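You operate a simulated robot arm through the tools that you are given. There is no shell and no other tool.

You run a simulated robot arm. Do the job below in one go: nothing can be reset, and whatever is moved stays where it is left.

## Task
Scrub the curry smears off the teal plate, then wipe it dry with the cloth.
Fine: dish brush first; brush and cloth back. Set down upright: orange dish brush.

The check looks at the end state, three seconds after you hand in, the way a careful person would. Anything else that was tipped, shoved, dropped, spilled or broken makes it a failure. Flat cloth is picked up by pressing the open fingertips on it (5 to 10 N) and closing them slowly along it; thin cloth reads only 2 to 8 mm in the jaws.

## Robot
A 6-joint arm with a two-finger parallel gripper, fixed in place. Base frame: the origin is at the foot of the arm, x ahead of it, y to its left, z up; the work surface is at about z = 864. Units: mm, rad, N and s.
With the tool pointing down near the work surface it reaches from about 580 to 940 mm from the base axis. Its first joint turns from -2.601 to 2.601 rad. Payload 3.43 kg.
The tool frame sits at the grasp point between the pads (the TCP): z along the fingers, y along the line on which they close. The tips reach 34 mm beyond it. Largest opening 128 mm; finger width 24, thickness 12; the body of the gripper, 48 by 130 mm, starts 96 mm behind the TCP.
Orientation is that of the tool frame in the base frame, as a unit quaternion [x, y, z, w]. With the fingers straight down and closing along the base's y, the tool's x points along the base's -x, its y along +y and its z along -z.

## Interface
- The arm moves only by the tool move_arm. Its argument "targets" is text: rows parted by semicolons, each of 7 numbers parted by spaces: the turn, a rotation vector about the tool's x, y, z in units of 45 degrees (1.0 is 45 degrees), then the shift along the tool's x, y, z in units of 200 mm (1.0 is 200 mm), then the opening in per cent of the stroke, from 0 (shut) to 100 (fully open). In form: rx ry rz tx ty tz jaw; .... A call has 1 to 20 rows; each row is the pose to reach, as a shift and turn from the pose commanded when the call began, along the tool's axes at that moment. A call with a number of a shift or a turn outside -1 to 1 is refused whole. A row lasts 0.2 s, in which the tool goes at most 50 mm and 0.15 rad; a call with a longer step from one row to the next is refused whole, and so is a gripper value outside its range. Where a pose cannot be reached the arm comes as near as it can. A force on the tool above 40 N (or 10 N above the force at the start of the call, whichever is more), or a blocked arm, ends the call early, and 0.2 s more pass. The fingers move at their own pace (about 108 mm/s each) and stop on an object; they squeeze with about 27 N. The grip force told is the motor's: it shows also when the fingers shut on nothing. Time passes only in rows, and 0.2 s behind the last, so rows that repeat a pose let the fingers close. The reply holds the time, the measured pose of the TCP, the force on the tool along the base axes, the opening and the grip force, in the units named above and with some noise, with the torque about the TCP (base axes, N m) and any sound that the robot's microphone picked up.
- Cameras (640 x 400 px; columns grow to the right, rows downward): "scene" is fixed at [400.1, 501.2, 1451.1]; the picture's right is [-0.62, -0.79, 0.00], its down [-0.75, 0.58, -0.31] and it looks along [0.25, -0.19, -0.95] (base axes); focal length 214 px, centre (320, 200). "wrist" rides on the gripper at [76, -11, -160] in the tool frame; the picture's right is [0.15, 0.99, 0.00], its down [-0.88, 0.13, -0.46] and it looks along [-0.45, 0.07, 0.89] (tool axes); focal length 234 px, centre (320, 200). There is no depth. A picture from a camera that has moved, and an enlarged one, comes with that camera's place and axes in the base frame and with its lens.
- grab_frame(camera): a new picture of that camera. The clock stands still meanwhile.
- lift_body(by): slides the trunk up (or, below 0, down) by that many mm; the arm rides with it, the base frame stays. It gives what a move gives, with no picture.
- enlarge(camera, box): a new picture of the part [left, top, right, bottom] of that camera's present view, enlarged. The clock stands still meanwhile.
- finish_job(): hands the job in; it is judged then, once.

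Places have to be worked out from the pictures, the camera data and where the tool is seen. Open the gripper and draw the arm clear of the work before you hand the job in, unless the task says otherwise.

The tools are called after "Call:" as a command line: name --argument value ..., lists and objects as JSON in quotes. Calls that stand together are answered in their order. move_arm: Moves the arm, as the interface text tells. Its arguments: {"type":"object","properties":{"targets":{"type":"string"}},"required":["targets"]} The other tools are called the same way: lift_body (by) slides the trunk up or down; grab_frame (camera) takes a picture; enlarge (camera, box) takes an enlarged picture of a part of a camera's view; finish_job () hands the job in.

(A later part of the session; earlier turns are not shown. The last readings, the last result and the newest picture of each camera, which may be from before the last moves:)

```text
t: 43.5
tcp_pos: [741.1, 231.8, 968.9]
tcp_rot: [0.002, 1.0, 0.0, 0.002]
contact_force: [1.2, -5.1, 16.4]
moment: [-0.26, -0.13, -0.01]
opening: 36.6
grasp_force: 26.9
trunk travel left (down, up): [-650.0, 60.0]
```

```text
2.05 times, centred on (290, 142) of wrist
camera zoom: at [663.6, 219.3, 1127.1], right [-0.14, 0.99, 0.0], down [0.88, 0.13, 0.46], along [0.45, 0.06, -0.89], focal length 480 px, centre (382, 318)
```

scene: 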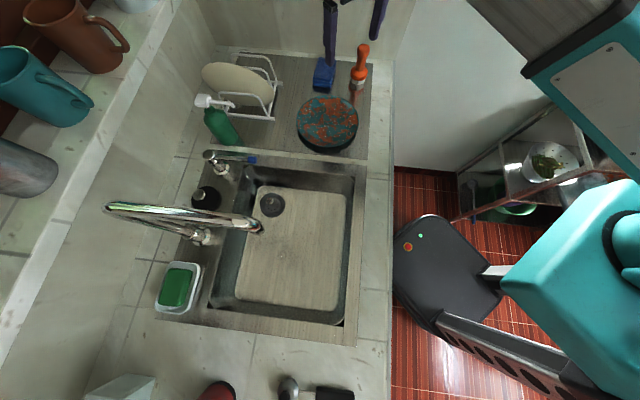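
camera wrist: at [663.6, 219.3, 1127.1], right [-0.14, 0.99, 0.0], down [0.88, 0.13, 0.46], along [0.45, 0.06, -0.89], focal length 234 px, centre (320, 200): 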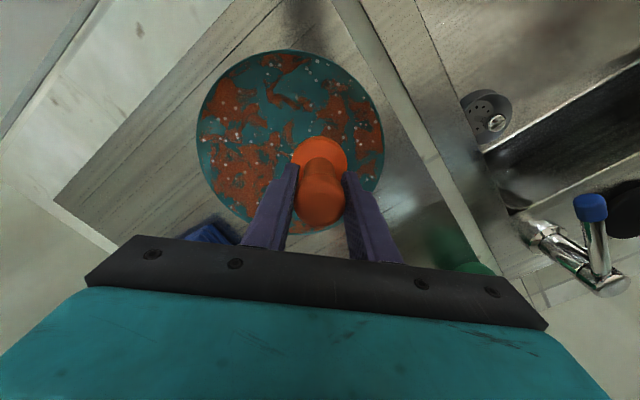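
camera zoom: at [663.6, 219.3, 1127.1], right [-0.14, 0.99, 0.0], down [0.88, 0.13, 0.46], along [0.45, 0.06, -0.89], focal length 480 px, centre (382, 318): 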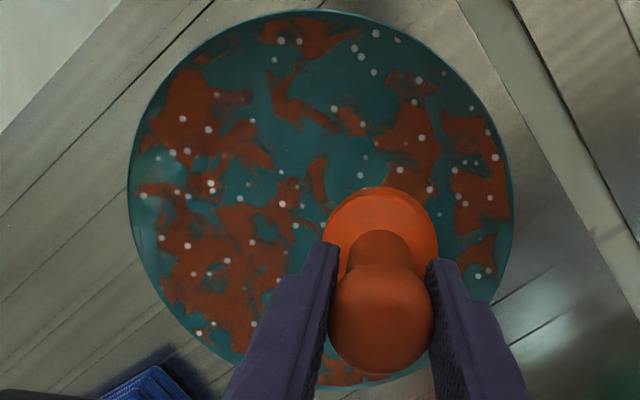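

One gentle pass removes little, so several passes are needed. I'll scrub back and forth over y = 165 to 231 at about 10 N, following the slight slope.

Call:
move_arm --targets "0 0 0 0 -0.02 -0.002 0; 0 0 0 0 -0.055 -0.001 0; 0 0 0 0 -0.11 0.001 0; 0 0 0 0 -0.165 0.0025 0; 0 0 0 0 -0.22 0.0045 0; 0 0 0 0 -0.275 0.006 0; 0 0 0 0 -0.31 0.0075 0; 0 0 0 0 -0.275 0.006 0; 0 0 0 0 -0.22 0.0045 0; 0 0 0 0 -0.165 0.0025 0; 0 0 0 0 -0.11 0.001 0; 0 0 0 0 -0.055 -0.001 0; 0 0 0 0 -0.02 -0.002 0; 0 0 0 0 -0.055 -0.001 0; 0 0 0 0 -0.11 0.001 0; 0 0 0 0 -0.165 0.0025 0; 0 0 0 0 -0.22 0.0045 0; 0 0 0 0 -0.275 0.006 0; 0 0 0 0 -0.31 0.0075 0; 0 0 0 0 -0.31 0.0075 0"

Call:
enlarge --camera "wrist" --box '[220, 45, 450, 240]'

Call:
enlarge --camera "scene" --box '[285, 70, 375, 160]'

```text
t: 47.7
tcp_pos: [741.2, 169.9, 966.8]
tcp_rot: [0.002, 1.0, -0.001, 0.002]
contact_force: [1.4, 3.9, 11.8]
moment: [0.33, -0.06, 0.01]
opening: 36.7
grasp_force: 27.1
trunk travel left (down, up): [-650.0, 60.0]
```

```text
2.05 times, centred on (335, 142) of wrist
camera zoom: at [664.2, 158.7, 1125.6], right [-0.14, 0.99, 0.0], down [0.88, 0.13, 0.46], along [0.45, 0.06, -0.89], focal length 480 px, centre (289, 318)
```

zoom: 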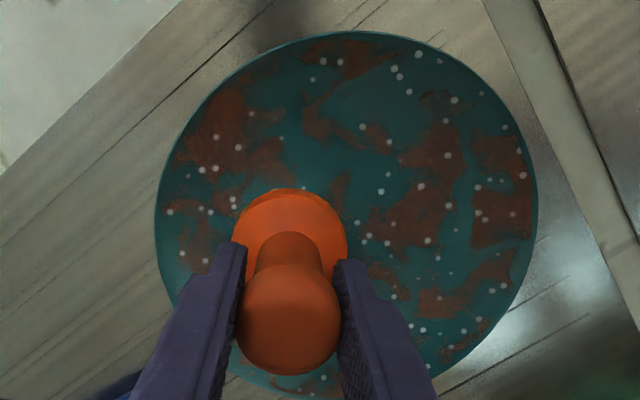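

```text
4.44 times, centred on (330, 115) of scene
camera zoom: at [400.1, 501.2, 1451.1], right [-0.62, -0.79, 0.0], down [-0.75, 0.58, -0.31], along [0.25, -0.19, -0.95], focal length 953 px, centre (276, 578)
```

zoom: 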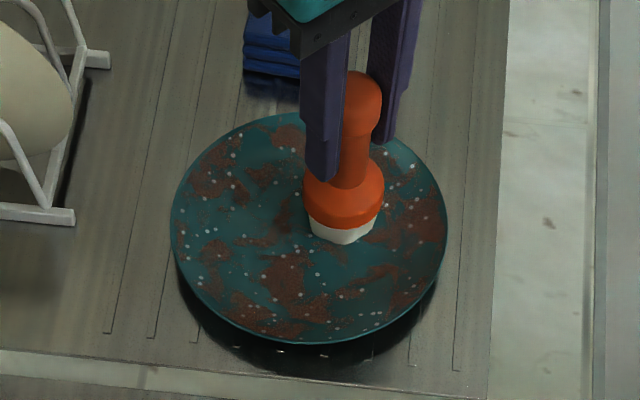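

All the smears have become darker and thinner, so scrubbing is working, and the plate has not moved. Next I'll lift 6 mm, shift to x = 706 and find contact there for the next strip.

Call:
move_arm --targets "0 0 0 0 0 -0.015 0; 0 0 0 0.02 0.02 -0.0315 0; 0 0 0 0.06 0.05 -0.0315 0; 0 0 0 0.1 0.09 -0.0315 0; 0 0 0 0.14 0.12 -0.0315 0; 0 0 0 0.165 0.14 -0.0315 0; 0 0 0 0.175 0.15 -0.0315 0; 0 0 0 0.175 0.15 -0.0265 0; 0 0 0 0.175 0.15 -0.0215 0; 0 0 0 0.175 0.15 -0.0165 0; 0 0 0 0.175 0.15 -0.0135 0; 0 0 0 0.175 0.15 -0.0135 0"

```text
t: 50.3
tcp_pos: [706.6, 200.9, 968.1]
tcp_rot: [0.003, 1.0, 0.0, 0.001]
contact_force: [-0.3, 0.1, -1.0]
moment: [-0.03, -0.05, -0.01]
opening: 36.8
grasp_force: 26.9
trunk travel left (down, up): [-650.0, 60.0]
```

There is no contact at a commanded 968.4, so I'll lower in two 1 mm steps.

Call:
move_arm --targets "0 0 0 0 0 0.003 0; 0 0 0 0 0 0.006 0; 0 0 0 0 0 0.006 0"

Call:
move_arm --targets "0 0 0 0 0 0.003 0; 0 0 0 0 0 0.005 0; 0 0 0 0 0 0.005 0"

```text
t: 51.1
tcp_pos: [707.8, 199.7, 967.6]
tcp_rot: [0.002, 1.0, -0.001, 0.001]
contact_force: [0.1, 0.5, -0.7]
moment: [0.02, 0.04, 0.01]
opening: 36.7
grasp_force: 27.1
trunk travel left (down, up): [-650.0, 60.0]
```

```text
t: 51.9
tcp_pos: [705.6, 199.7, 966.8]
tcp_rot: [0.003, 1.0, -0.002, 0.001]
contact_force: [2.2, 0.7, 5.9]
moment: [0.09, -0.18, -0.02]
opening: 36.8
grasp_force: 27.0
trunk travel left (down, up): [-650.0, 60.0]
```

Contact here is at about 966.9, so the plate surface tilts gently upward toward +x and +y, roughly 0.03 in each direction. I'll scrub this strip ±35 mm in y along that plane.

Call:
move_arm --targets "0 0 0 0 0.02 0.002 0; 0 0 0 0 0.055 0.001 0; 0 0 0 0 0.11 -0.001 0; 0 0 0 0 0.165 -0.0027 0; 0 0 0 0 0.18 -0.003 0; 0 0 0 0 0.13 -0.0015 0; 0 0 0 0 0.075 0 0; 0 0 0 0 0.02 0.002 0; 0 0 0 0 -0.035 0.0035 0; 0 0 0 0 -0.09 0.0055 0; 0 0 0 0 -0.145 0.007 0; 0 0 0 0 -0.175 0.008 0; 0 0 0 0 -0.145 0.007 0; 0 0 0 0 -0.09 0.0055 0; 0 0 0 0 -0.035 0.0035 0; 0 0 0 0 0.02 0.002 0; 0 0 0 0 0.075 0 0; 0 0 0 0 0.13 -0.0015 0; 0 0 0 0 0.18 -0.003 0; 0 0 0 0 0.18 -0.003 0"

Call:
enlarge --camera "scene" --box '[285, 70, 375, 160]'

```text
t: 56.1
tcp_pos: [707.8, 235.6, 966.1]
tcp_rot: [0.003, 1.0, -0.001, 0.001]
contact_force: [0.1, -1.8, -0.3]
moment: [-0.09, -0.03, -0.03]
opening: 36.6
grasp_force: 27.2
trunk travel left (down, up): [-650.0, 60.0]
```

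```text
4.44 times, centred on (330, 115) of scene
camera zoom: at [400.1, 501.2, 1451.1], right [-0.62, -0.79, 0.0], down [-0.75, 0.58, -0.31], along [0.25, -0.19, -0.95], focal length 953 px, centre (276, 578)
```

zoom: 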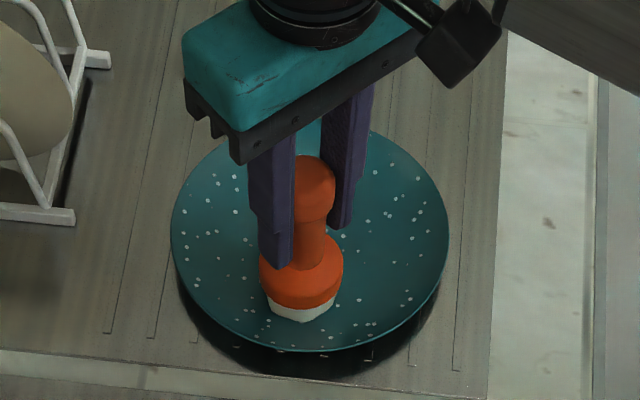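

The curry is gone, but the plate's outline shows it tipping toward the near side under the brush. I'll raise the brush slowly to let the plate settle back, then look.

Call:
move_arm --targets "0 0 0 0 0 -0.003 0; 0 0 0 0 0 -0.008 0; 0 0 0 0 0 -0.014 0; 0 0 0 0 0 -0.02 0; 0 0 0 0 0 -0.028 0; 0 0 0 0 0 -0.036 0; 0 0 0 0 0 -0.044 0; 0 0 0 0 0 -0.05 0; 0 0 0 0 0 -0.05 0"

Call:
enlarge --camera "scene" --box '[285, 70, 375, 160]'

Call:
grab_frame --camera "wrist"

```text
t: 58.1
tcp_pos: [707.8, 236.9, 975.2]
tcp_rot: [0.003, 1.0, -0.001, 0.001]
contact_force: [0.9, 0.2, -0.2]
moment: [-0.01, 0.02, 0.02]
opening: 36.7
grasp_force: 26.9
trunk travel left (down, up): [-650.0, 60.0]
```

```text
4.44 times, centred on (330, 115) of scene
camera zoom: at [400.1, 501.2, 1451.1], right [-0.62, -0.79, 0.0], down [-0.75, 0.58, -0.31], along [0.25, -0.19, -0.95], focal length 953 px, centre (276, 578)
```

zoom: 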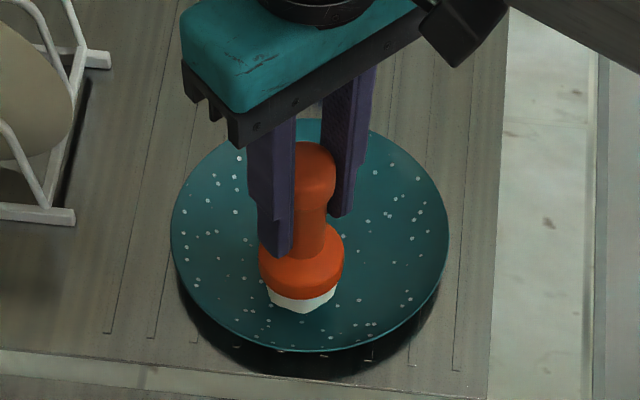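

```text
taken
camera wrist: at [630.4, 224.4, 1135.7], right [-0.14, 0.99, 0.0], down [0.88, 0.13, 0.46], along [0.45, 0.06, -0.89], focal length 234 px, centre (320, 200)
```

wrist: 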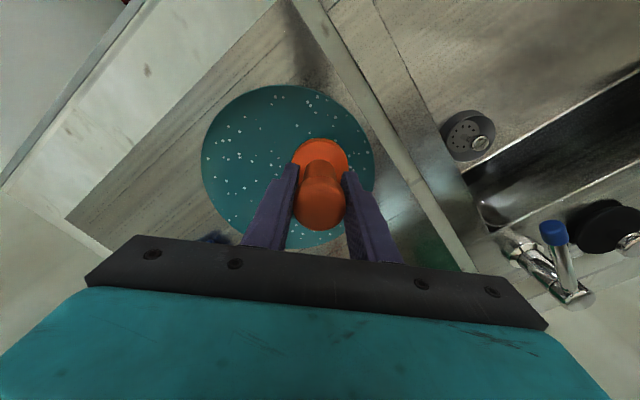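

The plate rests flat again, shifted only a few millimetres, and looks free of curry. I'll lift the brush and carry it partway home to see the whole plate clearly.

Call:
move_arm --targets "0 0 0 0 0 -0.02 0; 0 0 0 0 0 -0.06 0; 0 0 0 0 0 -0.12 0; 0 0 0 -0.01 -0.03 -0.18 0; 0 0 0 -0.04 -0.1 -0.24 0; 0 0 0 -0.08 -0.2 -0.28 0; 0 0 0 -0.13 -0.31 -0.29 0; 0 0 0 -0.18 -0.42 -0.29 0; 0 0 0 -0.23 -0.53 -0.29 0; 0 0 0 -0.28 -0.64 -0.29 0; 0 0 0 -0.33 -0.75 -0.29 0; 0 0 0 -0.38 -0.84 -0.29 0; 0 0 0 -0.41 -0.9 -0.29 0; 0 0 0 -0.42 -0.92 -0.29 0; 0 0 0 -0.42 -0.92 -0.29 0"

Call:
enlarge --camera "scene" --box '[285, 70, 375, 160]'

Call:
grab_frame --camera "wrist"

Call:
grab_frame --camera "scene"

```text
t: 61.3
tcp_pos: [792.3, 52.5, 1035.7]
tcp_rot: [0.003, 1.0, -0.001, 0.001]
contact_force: [-0.9, -0.4, -0.5]
moment: [-0.04, 0.0, -0.01]
opening: 36.6
grasp_force: 27.2
trunk travel left (down, up): [-650.0, 60.0]
```

```text
4.44 times, centred on (330, 115) of scene
camera zoom: at [400.1, 501.2, 1451.1], right [-0.62, -0.79, 0.0], down [-0.75, 0.58, -0.31], along [0.25, -0.19, -0.95], focal length 953 px, centre (276, 578)
```

zoom: 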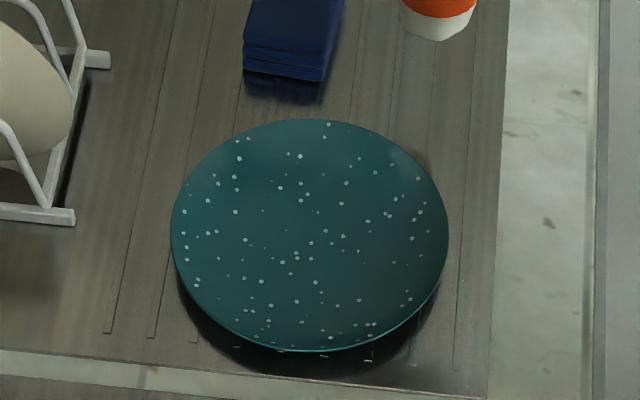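

```text
taken
camera wrist: at [713.8, 40.2, 1195.3], right [-0.14, 0.99, 0.0], down [0.88, 0.13, 0.46], along [0.45, 0.06, -0.89], focal length 234 px, centre (320, 200)
```

wrist: 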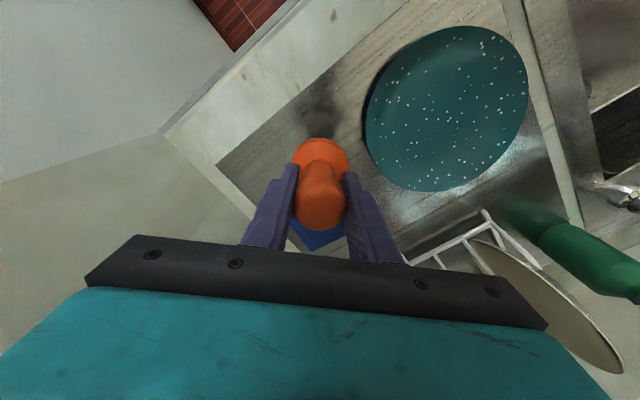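

```text
taken
```

scene: 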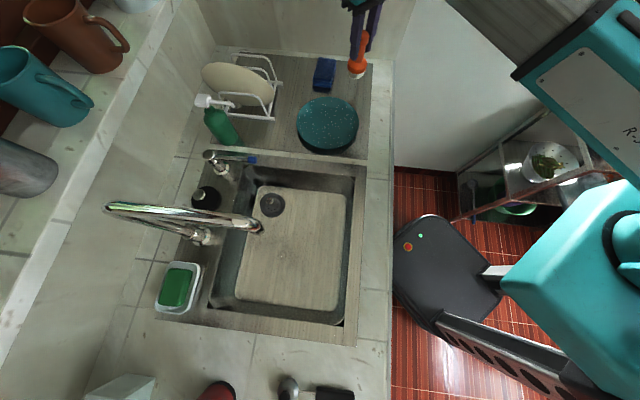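

The plate is clean with only water drops left. I'll take the brush back to where it stood, which by my bookkeeping is +34 mm in x, -53 mm in y and 72 mm down, stopping 12 mm above the surface first.

Call:
move_arm --targets "0 0 0 -0.01 -0.02 0 0; 0 0 0 -0.04 -0.06 0 0; 0 0 0 -0.08 -0.12 0 0; 0 0 0 -0.12 -0.19 0 0; 0 0 0 -0.15 -0.24 0 0; 0 0 0 -0.165 -0.26 0.01 0; 0 0 0 -0.17 -0.265 0.04 0; 0 0 0 -0.17 -0.265 0.08 0; 0 0 0 -0.17 -0.265 0.13 0; 0 0 0 -0.17 -0.265 0.18 0; 0 0 0 -0.17 -0.265 0.23 0; 0 0 0 -0.17 -0.265 0.27 0; 0 0 0 -0.17 -0.265 0.29 0; 0 0 0 -0.17 -0.265 0.3 0; 0 0 0 -0.17 -0.265 0.3 0"

Call:
enlarge --camera "scene" --box '[290, 0, 440, 110]'

```text
t: 64.5
tcp_pos: [823.7, -1.8, 974.6]
tcp_rot: [0.002, 1.0, 0.0, 0.001]
contact_force: [0.0, 0.0, -0.9]
moment: [-0.01, 0.0, -0.04]
opening: 36.4
grasp_force: 26.6
trunk travel left (down, up): [-650.0, 60.0]
```

```text
3.64 times, centred on (365, 55) of scene
camera zoom: at [400.1, 501.2, 1451.1], right [-0.62, -0.79, 0.0], down [-0.75, 0.58, -0.31], along [0.25, -0.19, -0.95], focal length 780 px, centre (156, 727)
```

zoom: 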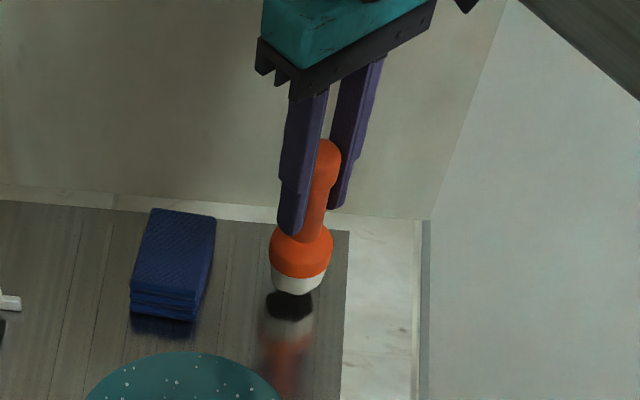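

The brush hangs directly above its old spot. I'll lower 9 mm, then continue in 1 mm steps until light contact.

Call:
move_arm --targets "0 0 0 0 0 0.01 0; 0 0 0 0 0 0.02 0; 0 0 0 0 0 0.03 0; 0 0 0 0 0 0.04 0; 0 0 0 0 0 0.048 0; 0 0 0 0 0 0.052 0; 0 0 0 0 0 0.052 0"

Call:
move_arm --targets "0 0 0 0 0 0.003 0; 0 0 0 0 0 0.006 0; 0 0 0 0 0 0.006 0"

```text
t: 66.1
tcp_pos: [823.2, -1.4, 962.8]
tcp_rot: [0.003, 1.0, -0.001, 0.001]
contact_force: [0.6, -0.4, -0.5]
moment: [0.02, -0.01, -0.02]
opening: 36.8
grasp_force: 27.3
trunk travel left (down, up): [-650.0, 60.0]
```

```text
t: 66.9
tcp_pos: [824.0, -1.7, 964.3]
tcp_rot: [0.003, 1.0, -0.001, 0.001]
contact_force: [0.0, -1.1, -0.7]
moment: [0.0, -0.01, 0.04]
opening: 36.8
grasp_force: 26.9
trunk travel left (down, up): [-650.0, 60.0]
```

No contact yet, with about 0.8 mm left by my count. I'll keep easing down.

Call:
move_arm --targets "0 0 0 0 0 0.002 0; 0 0 0 0 0 0.004 0; 0 0 0 0 0 0.004 0"

Call:
move_arm --targets "0 0 0 0 0 0.002 0; 0 0 0 0 0 0.004 0; 0 0 0 0 0 0.004 0"

```text
t: 67.7
tcp_pos: [822.1, -2.3, 963.6]
tcp_rot: [0.002, 1.0, -0.002, 0.001]
contact_force: [0.6, 0.1, -0.9]
moment: [0.01, -0.03, -0.03]
opening: 36.8
grasp_force: 27.0
trunk travel left (down, up): [-650.0, 60.0]
```

```text
t: 68.5
tcp_pos: [824.4, -1.4, 962.3]
tcp_rot: [0.002, 1.0, -0.001, 0.0]
contact_force: [0.8, 0.1, -0.7]
moment: [-0.02, -0.02, -0.02]
opening: 36.9
grasp_force: 27.5
trunk travel left (down, up): [-650.0, 60.0]
```

Still free at 0.8 mm below the grasp height, so the brush must have slipped a little up in the grip. I'll continue in 0.8 mm steps.

Call:
move_arm --targets "0 0 0 0 0 0.002 0; 0 0 0 0 0 0.004 0; 0 0 0 0 0 0.004 0"

Call:
move_arm --targets "0 0 0 0 0 0.002 0; 0 0 0 0 0 0.004 0; 0 0 0 0 0 0.004 0"

```text
t: 69.3
tcp_pos: [823.7, -1.0, 961.6]
tcp_rot: [0.002, 1.0, -0.001, 0.001]
contact_force: [0.2, 1.3, 0.5]
moment: [0.02, -0.02, -0.01]
opening: 36.7
grasp_force: 27.3
trunk travel left (down, up): [-650.0, 60.0]
```

```text
t: 70.1
tcp_pos: [823.9, -2.1, 960.1]
tcp_rot: [0.002, 1.0, -0.001, 0.001]
contact_force: [0.3, 0.2, -1.0]
moment: [0.01, 0.01, 0.03]
opening: 36.5
grasp_force: 26.7
trunk travel left (down, up): [-650.0, 60.0]
```

Still no contact force, so I'll check the picture for a remaining gap and lower another 0.8 mm.

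Call:
enlarge --camera "scene" --box '[335, 30, 395, 90]'

Call:
move_arm --targets "0 0 0 0 0 0.002 0; 0 0 0 0 0 0.004 0; 0 0 0 0 0 0.004 0"

```text
6.67 times, centred on (365, 60) of scene
camera zoom: at [400.1, 501.2, 1451.1], right [-0.62, -0.79, 0.0], down [-0.75, 0.58, -0.31], along [0.25, -0.19, -0.95], focal length 1430 px, centre (20, 1133)
```

zoom: 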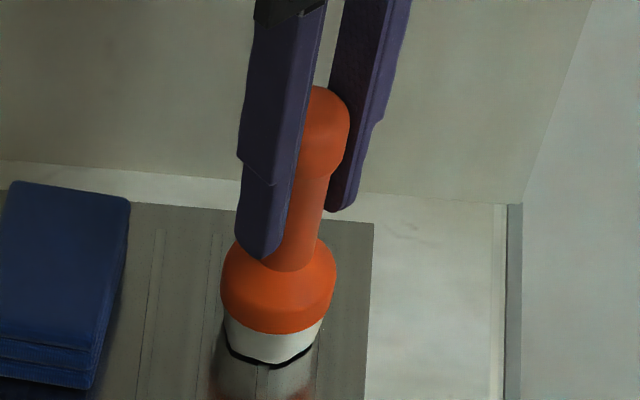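

```text
t: 70.9
tcp_pos: [823.6, -1.4, 960.2]
tcp_rot: [0.003, 1.0, 0.0, 0.0]
contact_force: [0.2, -0.3, -1.1]
moment: [0.03, 0.04, 0.0]
opening: 36.7
grasp_force: 26.8
trunk travel left (down, up): [-650.0, 60.0]
```

A thin dark gap of a few millimetres is still visible under the bristles. I'll keep lowering in small steps.

Call:
move_arm --targets "0 0 0 0 0 0.003 0; 0 0 0 0 0 0.005 0; 0 0 0 0 0 0.005 0"

Call:
move_arm --targets "0 0 0 0 0 0.002 0; 0 0 0 0 0 0.004 0; 0 0 0 0 0 0.004 0"

Call:
enlarge --camera "scene" --box '[335, 30, 395, 90]'

```text
t: 71.7
tcp_pos: [824.4, -2.0, 958.1]
tcp_rot: [0.003, 1.0, 0.0, 0.001]
contact_force: [0.7, 0.5, 1.8]
moment: [0.05, -0.03, 0.0]
opening: 36.6
grasp_force: 26.9
trunk travel left (down, up): [-650.0, 60.0]
```

```text
t: 72.5
tcp_pos: [823.1, -1.3, 959.3]
tcp_rot: [0.003, 1.0, -0.001, 0.001]
contact_force: [4.5, -0.2, 9.8]
moment: [-0.02, -0.17, -0.02]
opening: 36.8
grasp_force: 27.1
trunk travel left (down, up): [-650.0, 60.0]
```

```text
6.67 times, centred on (365, 60) of scene
camera zoom: at [400.1, 501.2, 1451.1], right [-0.62, -0.79, 0.0], down [-0.75, 0.58, -0.31], along [0.25, -0.19, -0.95], focal length 1430 px, centre (20, 1133)
```

zoom: 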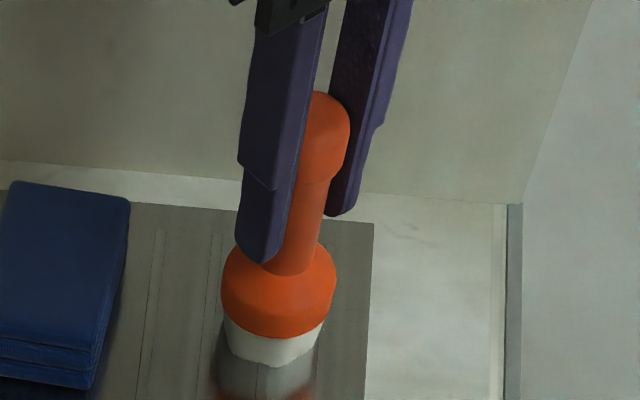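

The bristles are now on the surface (9.8 N). I'll ease off 0.8 mm to take the load away, open the fingers and let the brush stand.

Call:
move_arm --targets "0 0 0 0 0 -0.002 0; 0 0 0 0 0 -0.0045 0; 0 0 0 0 0 -0.0045 0; 0 0 0 0 0 -0.0045 35; 0 0 0 0 0 -0.0045 45; 0 0 0 0 0 -0.0045 60; 0 0 0 0 0 -0.0045 80; 0 0 0 0 0 -0.0045 100; 0 0 0 0 0 -0.0045 100; 0 0 0 0 0 -0.0045 100"

Call:
enlarge --camera "scene" --box '[290, 0, 440, 110]'

Call:
grab_frame --camera "wrist"

```text
t: 74.7
tcp_pos: [823.1, -3.1, 958.8]
tcp_rot: [0.003, 1.0, -0.001, 0.0]
contact_force: [0.2, 0.1, -0.7]
moment: [-0.04, -0.03, -0.01]
opening: 127.9
grasp_force: 0.1
trunk travel left (down, up): [-650.0, 60.0]
```

```text
3.64 times, centred on (365, 55) of scene
camera zoom: at [400.1, 501.2, 1451.1], right [-0.62, -0.79, 0.0], down [-0.75, 0.58, -0.31], along [0.25, -0.19, -0.95], focal length 780 px, centre (156, 727)
```

zoom: 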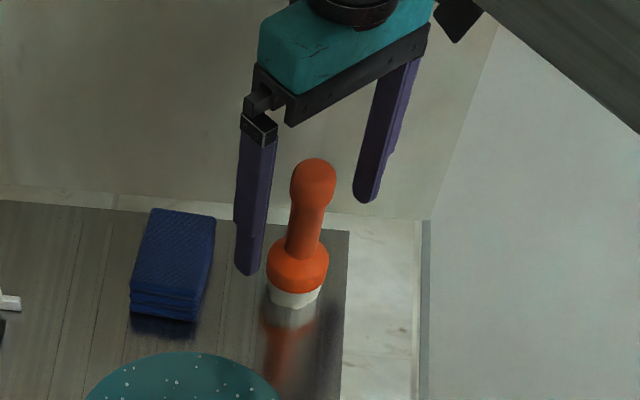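

```text
taken
camera wrist: at [747.1, -13.5, 1117.5], right [-0.14, 0.99, 0.0], down [0.88, 0.13, 0.46], along [0.45, 0.06, -0.89], focal length 234 px, centre (320, 200)
```

wrist: 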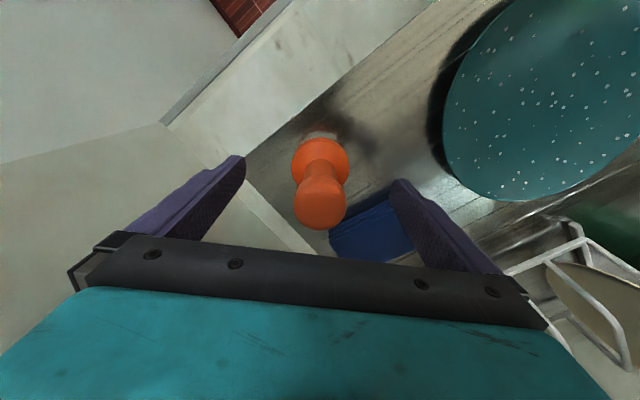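

The brush stands upright on its original spot. I'll raise the open gripper straight up by 105 mm, clear of the knob, before turning toward the cloth.

Call:
move_arm --targets "0 0 0 0 0 -0.015 100; 0 0 0 0 0 -0.05 100; 0 0 0 0 0 -0.1 100; 0 0 0 0 0 -0.16 100; 0 0 0 0 0 -0.23 100; 0 0 0 0 0 -0.3 100; 0 0 0 0 0 -0.37 100; 0 0 0 0 0 -0.43 100; 0 0 0 0 0 -0.48 100; 0 0 0 0 0 -0.51 100; 0 0 0 0 0 -0.525 100; 0 0 0 0 0 -0.525 100"

Call:
enlarge --camera "scene" --box '[295, 45, 355, 105]'

Call:
grab_frame --camera "wrist"

```text
t: 77.3
tcp_pos: [822.7, -2.2, 1062.5]
tcp_rot: [0.003, 1.0, -0.001, 0.001]
contact_force: [0.1, -1.5, -0.9]
moment: [0.0, 0.0, 0.0]
opening: 128.1
grasp_force: 0.1
trunk travel left (down, up): [-650.0, 60.0]
```

```text
6.67 times, centred on (325, 75) of scene
camera zoom: at [400.1, 501.2, 1451.1], right [-0.62, -0.79, 0.0], down [-0.75, 0.58, -0.31], along [0.25, -0.19, -0.95], focal length 1430 px, centre (287, 1033)
```

zoom: 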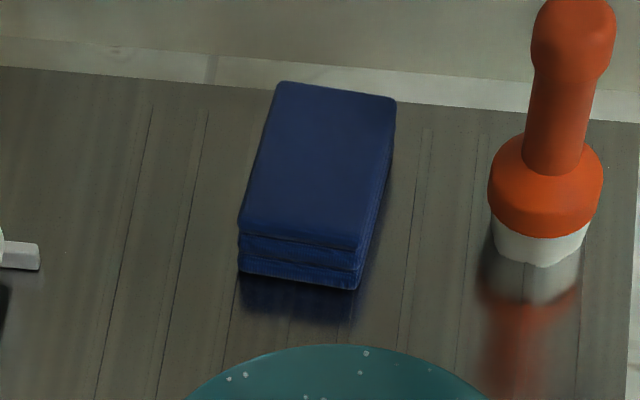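

```text
taken
camera wrist: at [745.8, -13.3, 1222.6], right [-0.14, 0.99, 0.0], down [0.88, 0.13, 0.46], along [0.45, 0.06, -0.89], focal length 234 px, centre (320, 200)
```

wrist: 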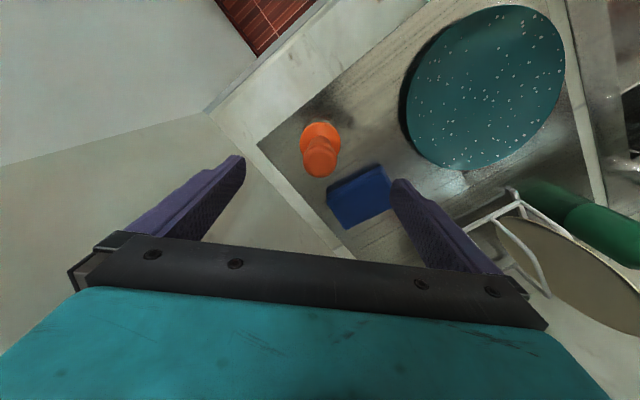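

The cloth centre is about (916, 76), roughly 63 × 105 mm and 25 mm thick, with its short side along (0.76, 0.65). I'll turn the gripper about 40° of the needed 50° and move partway there at this height, with the jaws at 75 %.

Call:
move_arm --targets "0 0 0.04 -0.01 0.015 0 100; 0 0 0.12 -0.03 0.05 0 90; 0 0 0.24 -0.07 0.1 0 80; 0 0 0.37 -0.11 0.15 0 75; 0 0 0.5 -0.15 0.2 0 75; 0 0 0.63 -0.19 0.25 0 75; 0 0 0.75 -0.22 0.29 0 75; 0 0 0.84 -0.23 0.305 0 75; 0 0 0.89 -0.235 0.31 0 75; 0 0 0.9 -0.235 0.31 0 75; 0 0 0.9 -0.235 0.31 0 75"

Call:
grab_frame --camera "wrist"

Call:
grab_frame --camera "scene"

```text
t: 79.7
tcp_pos: [872.2, 60.1, 1063.8]
tcp_rot: [0.348, 0.937, -0.001, 0.002]
contact_force: [-0.4, 0.3, 0.5]
moment: [0.0, -0.01, 0.02]
opening: 96.1
grasp_force: 0.1
trunk travel left (down, up): [-650.0, 60.0]
```

```text
taken
camera wrist: at [805.8, 100.4, 1223.0], right [0.54, 0.84, 0.0], down [0.75, -0.48, 0.46], along [0.39, -0.25, -0.89], focal length 234 px, centre (320, 200)
```

wrist: 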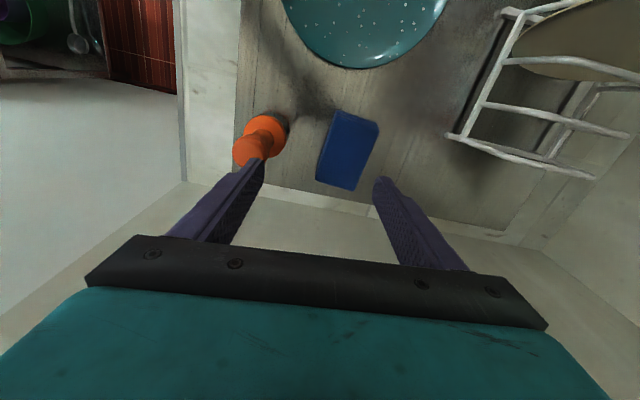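

```text
taken
```

scene: 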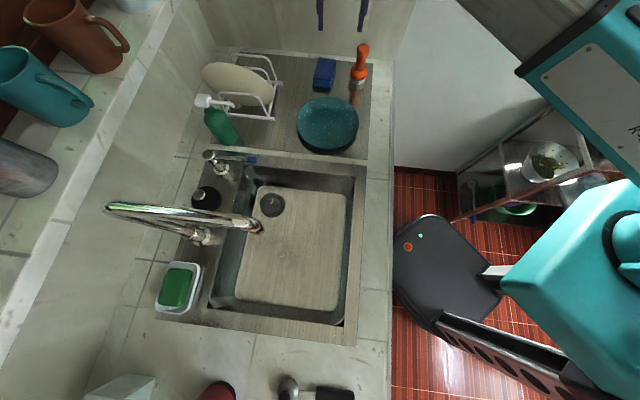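

The wrist view gives the cloth centre as about (907, 81) with the short side at 42°. I'll complete the turn, move above it and descend to z ≈ 985, then recheck.

Call:
move_arm --targets "0 0 0.02 -0.005 0.015 0 75; 0 0 0.06 -0.015 0.05 0.01 75; 0 0 0.1 -0.03 0.1 0.04 75; 0 0 0.14 -0.045 0.14 0.08 75; 0 0 0.16 -0.06 0.175 0.13 75; 0 0 0.17 -0.068 0.19 0.19 75; 0 0 0.17 -0.068 0.197 0.25 75; 0 0 0.17 -0.068 0.197 0.31 75; 0 0 0.17 -0.068 0.197 0.36 75; 0 0 0.17 -0.068 0.197 0.385 75; 0 0 0.17 -0.068 0.197 0.39 75; 0 0 0.17 -0.068 0.197 0.39 75"

Call:
grab_frame --camera "wrist"

Call:
enlarge --camera "scene" --box '[280, 10, 400, 100]'

```text
t: 82.3
tcp_pos: [908.0, 81.1, 986.3]
tcp_rot: [0.411, 0.912, -0.001, 0.003]
contact_force: [-0.1, 0.5, 0.0]
moment: [-0.01, 0.01, 0.01]
opening: 95.8
grasp_force: 0.1
trunk travel left (down, up): [-650.0, 60.0]
```

```text
taken
camera wrist: at [847.9, 130.0, 1145.0], right [0.64, 0.77, 0.0], down [0.68, -0.57, 0.46], along [0.35, -0.29, -0.89], focal length 234 px, centre (320, 200)
```

wrist: 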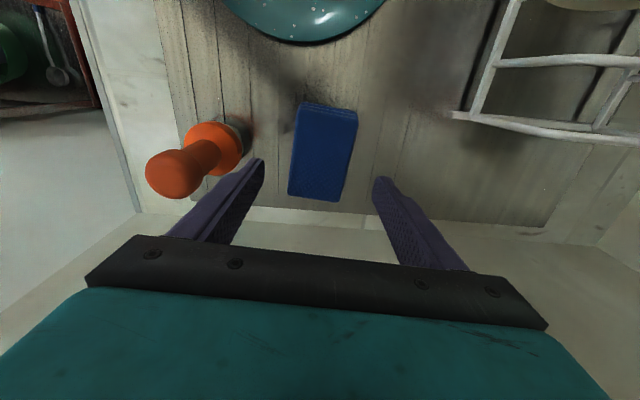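

```text
4.44 times, centred on (340, 55) of scene
camera zoom: at [400.1, 501.2, 1451.1], right [-0.62, -0.79, 0.0], down [-0.75, 0.58, -0.31], along [0.25, -0.19, -0.95], focal length 953 px, centre (231, 844)
```

zoom: 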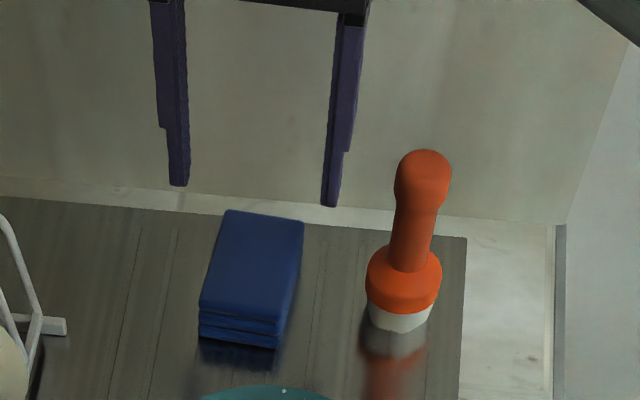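

The TCP is within about 3 mm of the cloth's centre and lined up with it, and the brush is well outside the fingers. I'll lower to z = 908, with the tips 10 mm above the surface beside the cloth.

Call:
move_arm --targets "0 0 0 0 0.005 0.015 75; 0 0 0 0 0.008 0.05 75; 0 0 0 0 0.008 0.1 75; 0 0 0 0 0.008 0.15 75; 0 0 0 0 0.008 0.2 75; 0 0 0 0 0.008 0.25 75; 0 0 0 0 0.008 0.3 75; 0 0 0 0 0.008 0.34 75; 0 0 0 0 0.008 0.37 75; 0 0 0 0 0.008 0.385 75; 0 0 0 0 0.008 0.39 75; 0 0 0 0 0.008 0.39 75"

Call:
grab_frame --camera "wrist"

Call:
enlarge --camera "scene" --box '[280, 10, 400, 100]'

```text
t: 84.9
tcp_pos: [907.2, 82.6, 906.6]
tcp_rot: [0.41, 0.912, -0.001, 0.002]
contact_force: [-0.4, -0.8, -0.5]
moment: [-0.05, 0.0, 0.01]
opening: 96.2
grasp_force: 0.1
trunk travel left (down, up): [-650.0, 60.0]
```

```text
taken
camera wrist: at [848.3, 131.3, 1066.5], right [0.64, 0.77, 0.0], down [0.68, -0.57, 0.46], along [0.35, -0.29, -0.89], focal length 234 px, centre (320, 200)
```

wrist: 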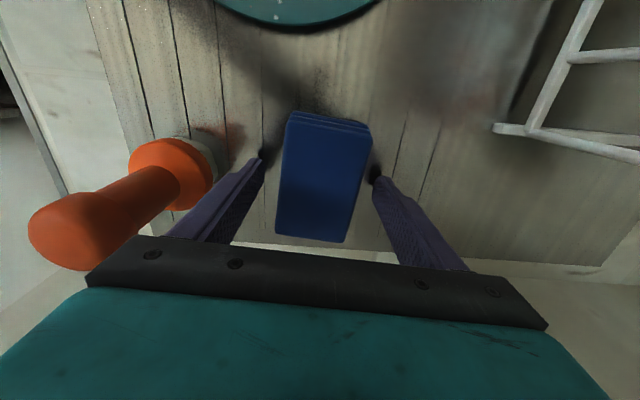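

```text
4.44 times, centred on (340, 55) of scene
camera zoom: at [400.1, 501.2, 1451.1], right [-0.62, -0.79, 0.0], down [-0.75, 0.58, -0.31], along [0.25, -0.19, -0.95], focal length 953 px, centre (231, 844)
```

zoom: 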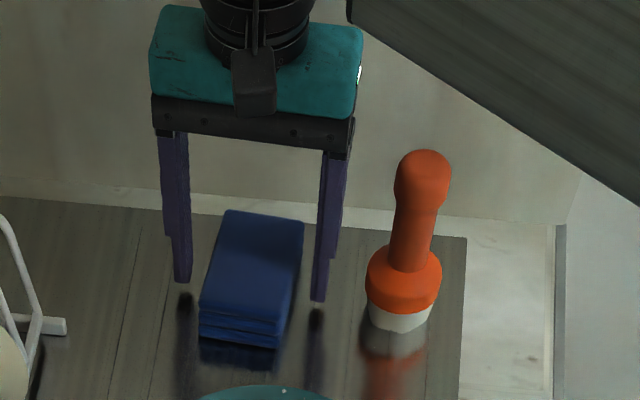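

The fingers straddle the cloth, slightly off by about 2.5 mm toward the brush side. I'll shift +2.5 mm along tool y and then close slowly.

Call:
move_arm --targets "0 0 0 0 0.006 0 75; 0 0 0 0 0.0125 0 75; 0 0 0 0 0.0125 0 70; 0 0 0 0 0.0125 0 64; 0 0 0 0 0.0125 0 58; 0 0 0 0 0.0125 0 54; 0 0 0 0 0.0125 0 51; 0 0 0 0 0.0125 0 48; 0 0 0 0 0.0125 0 45; 0 0 0 0 0.0125 0 42; 0 0 0 0 0.0125 0 42"

Call:
grab_frame --camera "wrist"

Call:
enlarge --camera "scene" --box '[280, 10, 400, 100]'

```text
t: 87.3
tcp_pos: [910.6, 84.6, 908.5]
tcp_rot: [0.41, 0.912, 0.0, 0.001]
contact_force: [0.4, -0.2, 0.3]
moment: [0.03, -0.03, -0.01]
opening: 65.1
grasp_force: 27.1
trunk travel left (down, up): [-650.0, 60.0]
```

```text
taken
camera wrist: at [851.0, 132.5, 1066.6], right [0.64, 0.77, 0.0], down [0.68, -0.57, 0.46], along [0.35, -0.29, -0.89], focal length 234 px, centre (320, 200)
```

wrist: 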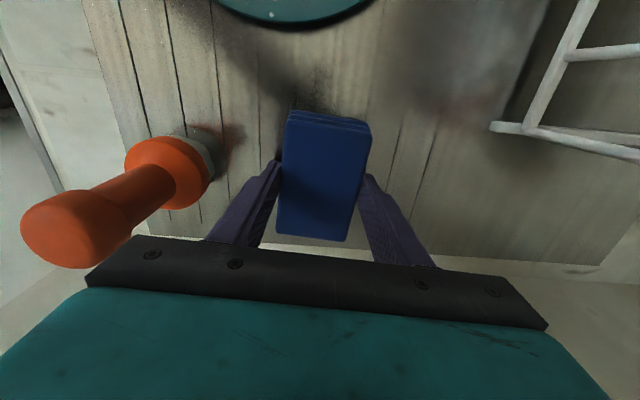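

```text
4.44 times, centred on (340, 55) of scene
camera zoom: at [400.1, 501.2, 1451.1], right [-0.62, -0.79, 0.0], down [-0.75, 0.58, -0.31], along [0.25, -0.19, -0.95], focal length 953 px, centre (231, 844)
```

zoom: 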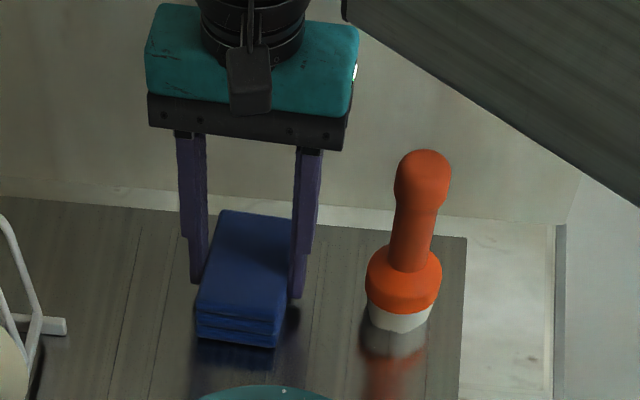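

The cloth is gripped at 65 mm with 27 N and sits centred in the jaws. I'll lift it straight up 60 mm and check it comes along level.

Call:
move_arm --targets "0 0 0 0 0 -0.01 40; 0 0 0 0 0 -0.03 40; 0 0 0 0 0 -0.07 40; 0 0 0 0 0 -0.12 40; 0 0 0 0 0 -0.18 40; 0 0 0 0 0 -0.23 40; 0 0 0 0 0 -0.27 40; 0 0 0 0 0 -0.295 40; 0 0 0 0 0 -0.3 40; 0 0 0 0 0 -0.3 40"

Call:
enlarge --camera "scene" --box '[280, 10, 400, 100]'

Call:
grab_frame --camera "wrist"

```text
t: 89.5
tcp_pos: [910.1, 84.1, 967.8]
tcp_rot: [0.409, 0.912, -0.002, 0.003]
contact_force: [0.3, 0.2, -0.8]
moment: [0.01, 0.02, -0.03]
opening: 65.4
grasp_force: 26.9
trunk travel left (down, up): [-650.0, 60.0]
```

```text
4.44 times, centred on (340, 55) of scene
camera zoom: at [400.1, 501.2, 1451.1], right [-0.62, -0.79, 0.0], down [-0.75, 0.58, -0.31], along [0.25, -0.19, -0.95], focal length 953 px, centre (231, 844)
```

zoom: 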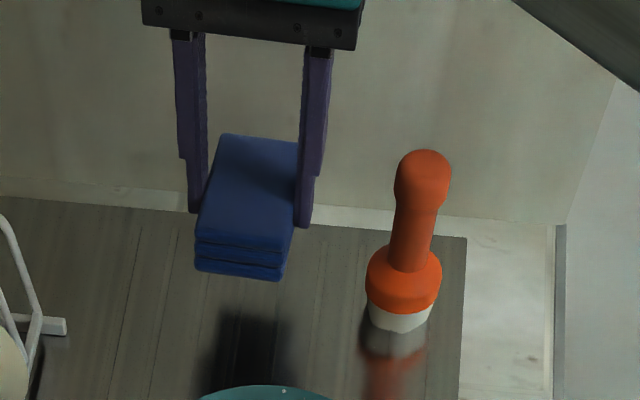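

```text
taken
camera wrist: at [849.8, 132.1, 1126.3], right [0.64, 0.77, 0.0], down [0.68, -0.57, 0.46], along [0.35, -0.29, -0.89], focal length 234 px, centre (320, 200)
```

wrist: 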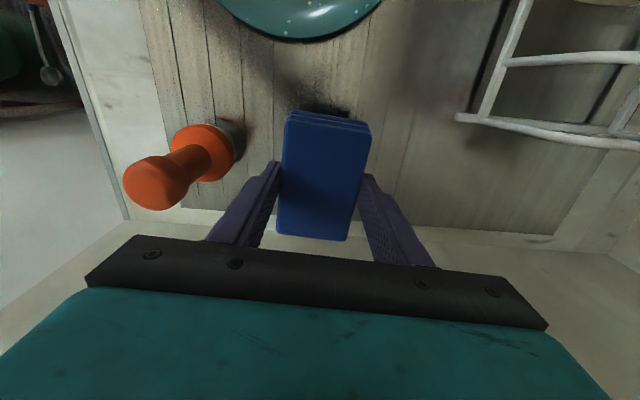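

The cloth came up level as one piece. I'll carry it over the plate toward (747, 194) at this height, its bottom about 35 mm above the rim.

Call:
move_arm --targets "0 0 0 0.02 -0.005 0 40; 0 0 0 0.07 -0.02 0 40; 0 0 0 0.14 -0.035 0 40; 0 0 0 0.23 -0.06 0 40; 0 0 0 0.33 -0.085 0 40; 0 0 0 0.43 -0.11 0 40; 0 0 0 0.53 -0.135 0 40; 0 0 0 0.63 -0.16 0 40; 0 0 0 0.73 -0.185 0 40; 0 0 0 0.82 -0.21 0 40; 0 0 0 0.89 -0.225 0 40; 0 0 0 0.93 -0.235 0 40; 0 0 0 0.95 -0.24 0 40; 0 0 0 0.95 -0.24 0 40"

Call:
grab_frame --camera "wrist"

Call:
enlarge --camera "scene" --box '[270, 40, 400, 165]'

```text
t: 92.5
tcp_pos: [745.9, 194.9, 967.8]
tcp_rot: [0.41, 0.912, 0.0, 0.0]
contact_force: [0.7, -0.4, -1.1]
moment: [0.01, 0.01, -0.01]
opening: 65.4
grasp_force: 26.8
trunk travel left (down, up): [-650.0, 60.0]
```

```text
taken
camera wrist: at [687.3, 243.5, 1126.6], right [0.64, 0.77, 0.0], down [0.68, -0.57, 0.46], along [0.35, -0.29, -0.89], focal length 234 px, centre (320, 200)
```

wrist: 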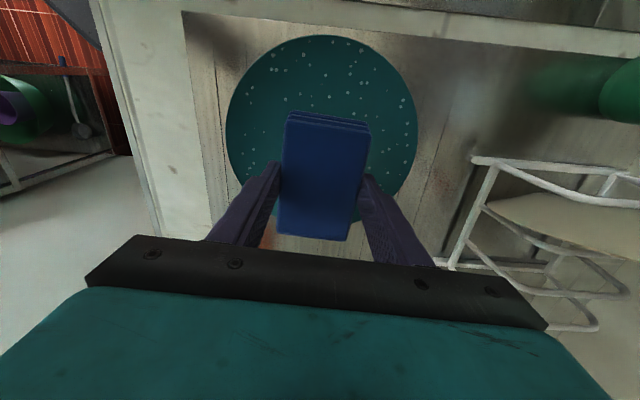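

```text
3.20 times, centred on (335, 102) of scene
camera zoom: at [400.1, 501.2, 1451.1], right [-0.62, -0.79, 0.0], down [-0.75, 0.58, -0.31], along [0.25, -0.19, -0.95], focal length 686 px, centre (272, 512)
```

zoom: 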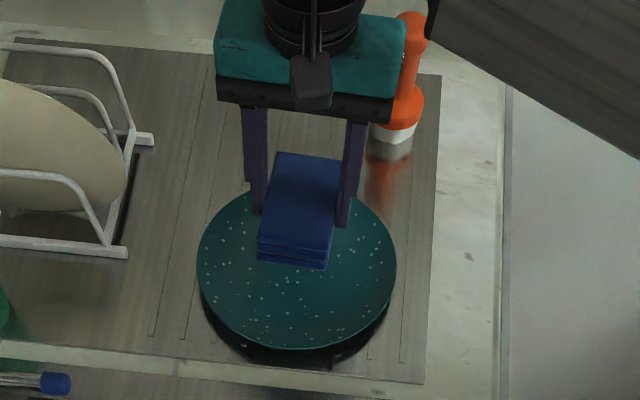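

The plate centre is about (738, 203). I'll shift 11 mm along tool x to centre the cloth and lower to z ≈ 924, just above where it should touch.

Call:
move_arm --targets "0 0 0 0.01 0 0.01 40; 0 0 0 0.03 0 0.04 40; 0 0 0 0.05 -0.003 0.08 40; 0 0 0 0.056 -0.003 0.12 40; 0 0 0 0.056 -0.003 0.16 40; 0 0 0 0.056 -0.003 0.19 40; 0 0 0 0.056 -0.003 0.21 40; 0 0 0 0.056 -0.003 0.22 40; 0 0 0 0.056 -0.003 0.22 40"

Call:
move_arm --targets "0 0 0 0 0 0.004 40; 0 0 0 0 0 0.008 40; 0 0 0 0 0 0.012 40; 0 0 0 0 0 0.015 40; 0 0 0 0 0 0.015 40"

Call:
enlarge --camera "scene" --box '[285, 70, 375, 160]'

```text
t: 94.5
tcp_pos: [739.3, 202.2, 922.3]
tcp_rot: [0.411, 0.912, -0.001, 0.001]
contact_force: [-0.5, -0.2, 0.0]
moment: [-0.02, -0.01, -0.03]
opening: 65.2
grasp_force: 27.0
trunk travel left (down, up): [-650.0, 60.0]
```

```text
t: 95.7
tcp_pos: [739.4, 201.3, 920.3]
tcp_rot: [0.409, 0.912, -0.001, 0.001]
contact_force: [0.0, -0.1, -0.7]
moment: [-0.03, -0.02, 0.01]
opening: 65.3
grasp_force: 27.4
trunk travel left (down, up): [-650.0, 60.0]
```

```text
4.44 times, centred on (330, 115) of scene
camera zoom: at [400.1, 501.2, 1451.1], right [-0.62, -0.79, 0.0], down [-0.75, 0.58, -0.31], along [0.25, -0.19, -0.95], focal length 953 px, centre (276, 578)
```

zoom: 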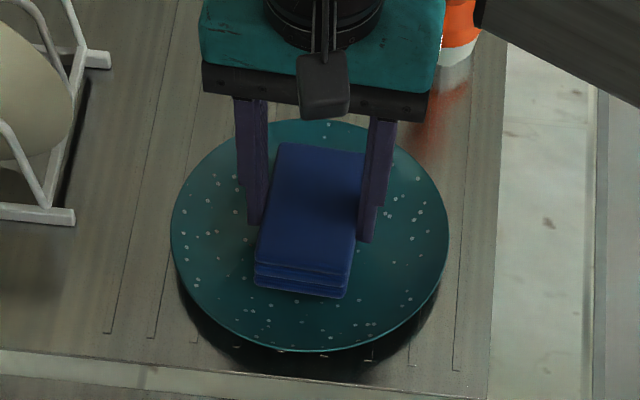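

There is no contact at z ≈ 921. I'll lower further in small steps, reading the force each time.

Call:
move_arm --targets "0 0 0 0 0 0.004 40; 0 0 0 0 0 0.008 40; 0 0 0 0 0 0.01 40; 0 0 0 0 0 0.01 40"

Call:
move_arm --targets "0 0 0 0 0 0.003 40; 0 0 0 0 0 0.006 40; 0 0 0 0 0 0.0075 40; 0 0 0 0 0 0.0075 40"

```text
t: 96.7
tcp_pos: [740.4, 202.0, 917.2]
tcp_rot: [0.41, 0.912, -0.001, 0.002]
contact_force: [0.3, -0.7, -1.8]
moment: [-0.03, 0.02, 0.01]
opening: 65.2
grasp_force: 27.4
trunk travel left (down, up): [-650.0, 60.0]
```

```text
t: 97.7
tcp_pos: [740.1, 201.1, 917.4]
tcp_rot: [0.41, 0.912, -0.001, 0.002]
contact_force: [0.5, -0.3, -1.1]
moment: [0.01, 0.0, -0.02]
opening: 64.9
grasp_force: 26.6
trunk travel left (down, up): [-650.0, 60.0]
```

Still free at 917.5, so I'll continue in steps of about 1 mm.

Call:
move_arm --targets "0 0 0 0 0 0.003 40; 0 0 0 0 0 0.006 40; 0 0 0 0 0 0.006 40"

Call:
move_arm --targets "0 0 0 0 0 0.003 40; 0 0 0 0 0 0.005 40; 0 0 0 0 0 0.005 40"

```text
t: 98.5
tcp_pos: [740.4, 202.0, 916.1]
tcp_rot: [0.41, 0.912, -0.001, 0.002]
contact_force: [0.5, -0.1, -0.8]
moment: [-0.01, -0.04, -0.03]
opening: 65.0
grasp_force: 27.2
trunk travel left (down, up): [-650.0, 60.0]
```

```text
t: 99.3
tcp_pos: [740.5, 200.8, 915.1]
tcp_rot: [0.41, 0.912, -0.001, 0.001]
contact_force: [-0.3, 0.5, 0.1]
moment: [0.02, 0.03, 0.0]
opening: 65.1
grasp_force: 27.1
trunk travel left (down, up): [-650.0, 60.0]
```

Commanded z is now 915.3, where the force is turning slightly positive. I'll take two more 0.8 mm steps.

Call:
move_arm --targets "0 0 0 0 0 0.002 40; 0 0 0 0 0 0.004 40; 0 0 0 0 0 0.004 40"

Call:
move_arm --targets "0 0 0 0 0 0.002 40; 0 0 0 0 0 0.004 40; 0 0 0 0 0 0.004 40"

```text
t: 100.1
tcp_pos: [740.0, 202.7, 913.6]
tcp_rot: [0.41, 0.912, -0.001, 0.001]
contact_force: [-0.1, 0.3, -0.1]
moment: [0.02, 0.02, 0.0]
opening: 65.0
grasp_force: 27.5
trunk travel left (down, up): [-650.0, 60.0]
```

```text
t: 100.9
tcp_pos: [740.4, 202.2, 913.2]
tcp_rot: [0.41, 0.912, 0.0, 0.002]
contact_force: [-0.2, 0.5, -0.7]
moment: [-0.02, -0.05, -0.01]
opening: 65.0
grasp_force: 27.0
trunk travel left (down, up): [-650.0, 60.0]
```

No contact yet at 913.7; by my figures the cloth bottom is just at the plate level. I'll continue in 0.8 mm steps.

Call:
move_arm --targets "0 0 0 0 0 0.002 40; 0 0 0 0 0 0.004 40; 0 0 0 0 0 0.004 40"

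Call:
move_arm --targets "0 0 0 0 0 0.002 40; 0 0 0 0 0 0.004 40; 0 0 0 0 0 0.004 40"

Call:
enlarge --camera "scene" --box '[285, 70, 375, 160]'

```text
t: 101.7
tcp_pos: [740.8, 201.9, 911.9]
tcp_rot: [0.41, 0.912, 0.0, 0.003]
contact_force: [1.8, 1.8, 10.5]
moment: [-0.03, 0.08, -0.03]
opening: 65.1
grasp_force: 27.3
trunk travel left (down, up): [-650.0, 60.0]
```

```text
t: 102.5
tcp_pos: [740.3, 202.3, 913.1]
tcp_rot: [0.41, 0.912, 0.0, 0.003]
contact_force: [6.7, 1.3, 18.7]
moment: [0.01, -0.04, -0.02]
opening: 65.0
grasp_force: 27.4
trunk travel left (down, up): [-650.0, 60.0]
```

```text
4.44 times, centred on (330, 115) of scene
camera zoom: at [400.1, 501.2, 1451.1], right [-0.62, -0.79, 0.0], down [-0.75, 0.58, -0.31], along [0.25, -0.19, -0.95], focal length 953 px, centre (276, 578)
```

zoom: 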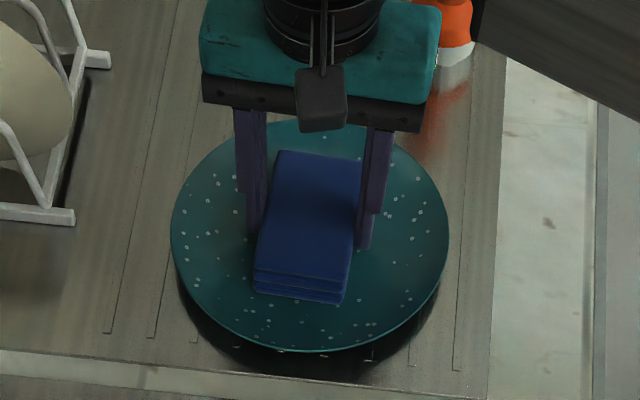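

Contact is at about 913.9, and the present 18.7 N is more than I want. I'll ease to about 8 N and wipe with short ±18 mm strokes along tool y.

Call:
move_arm --targets "0 0 0 0 0 -0.003 40; 0 0 0 0 0.01 -0.005 40; 0 0 0 0 0.03 -0.005 40; 0 0 0 0 0.06 -0.005 40; 0 0 0 0 0.09 -0.005 40; 0 0 0 0 0.06 -0.005 40; 0 0 0 0 0.02 -0.005 40; 0 0 0 0 -0.02 -0.005 40; 0 0 0 0 -0.06 -0.005 40; 0 0 0 0 -0.09 -0.005 40; 0 0 0 0 -0.06 -0.005 40; 0 0 0 0 -0.02 -0.005 40; 0 0 0 0 0.02 -0.005 40; 0 0 0 0 0.06 -0.005 40; 0 0 0 0 0.09 -0.005 40; 0 0 0 0 0.06 -0.005 40; 0 0 0 0 0.02 -0.005 40; 0 0 0 0 0 -0.005 40; 0 0 0 0 0 -0.005 40"

Call:
enlarge --camera "scene" --box '[285, 70, 375, 160]'

```text
t: 106.5
tcp_pos: [740.2, 202.4, 911.6]
tcp_rot: [0.41, 0.912, 0.001, 0.002]
contact_force: [5.3, 7.2, 21.5]
moment: [0.17, -0.1, 0.06]
opening: 65.2
grasp_force: 27.1
trunk travel left (down, up): [-650.0, 60.0]
```

```text
4.44 times, centred on (330, 115) of scene
camera zoom: at [400.1, 501.2, 1451.1], right [-0.62, -0.79, 0.0], down [-0.75, 0.58, -0.31], along [0.25, -0.19, -0.95], focal length 953 px, centre (276, 578)
```

zoom: 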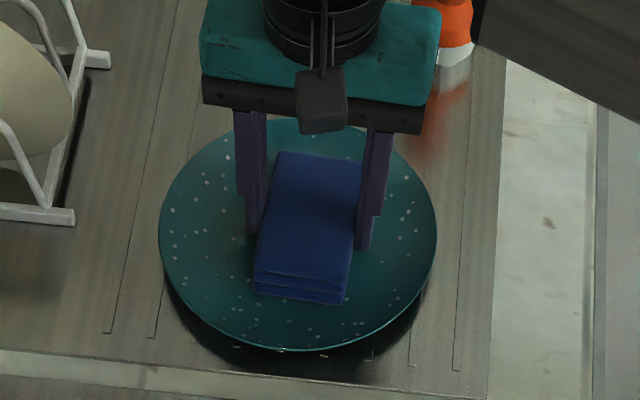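

The plate was dragged about 9 mm along +y by the strokes at 21 N, though the drops are fading. I'll cut the pressure to about 6 N so it stops sliding, and wipe gently along tool x.

Call:
move_arm --targets "0 0 0 0 0 -0.004 40; 0 0 0 0 0 -0.009 40; 0 0 0 0 0 -0.009 40"

```text
t: 107.3
tcp_pos: [738.9, 200.7, 913.3]
tcp_rot: [0.41, 0.912, -0.002, 0.001]
contact_force: [-0.3, -0.2, -0.8]
moment: [0.01, 0.0, 0.0]
opening: 65.2
grasp_force: 26.6
trunk travel left (down, up): [-650.0, 60.0]
```

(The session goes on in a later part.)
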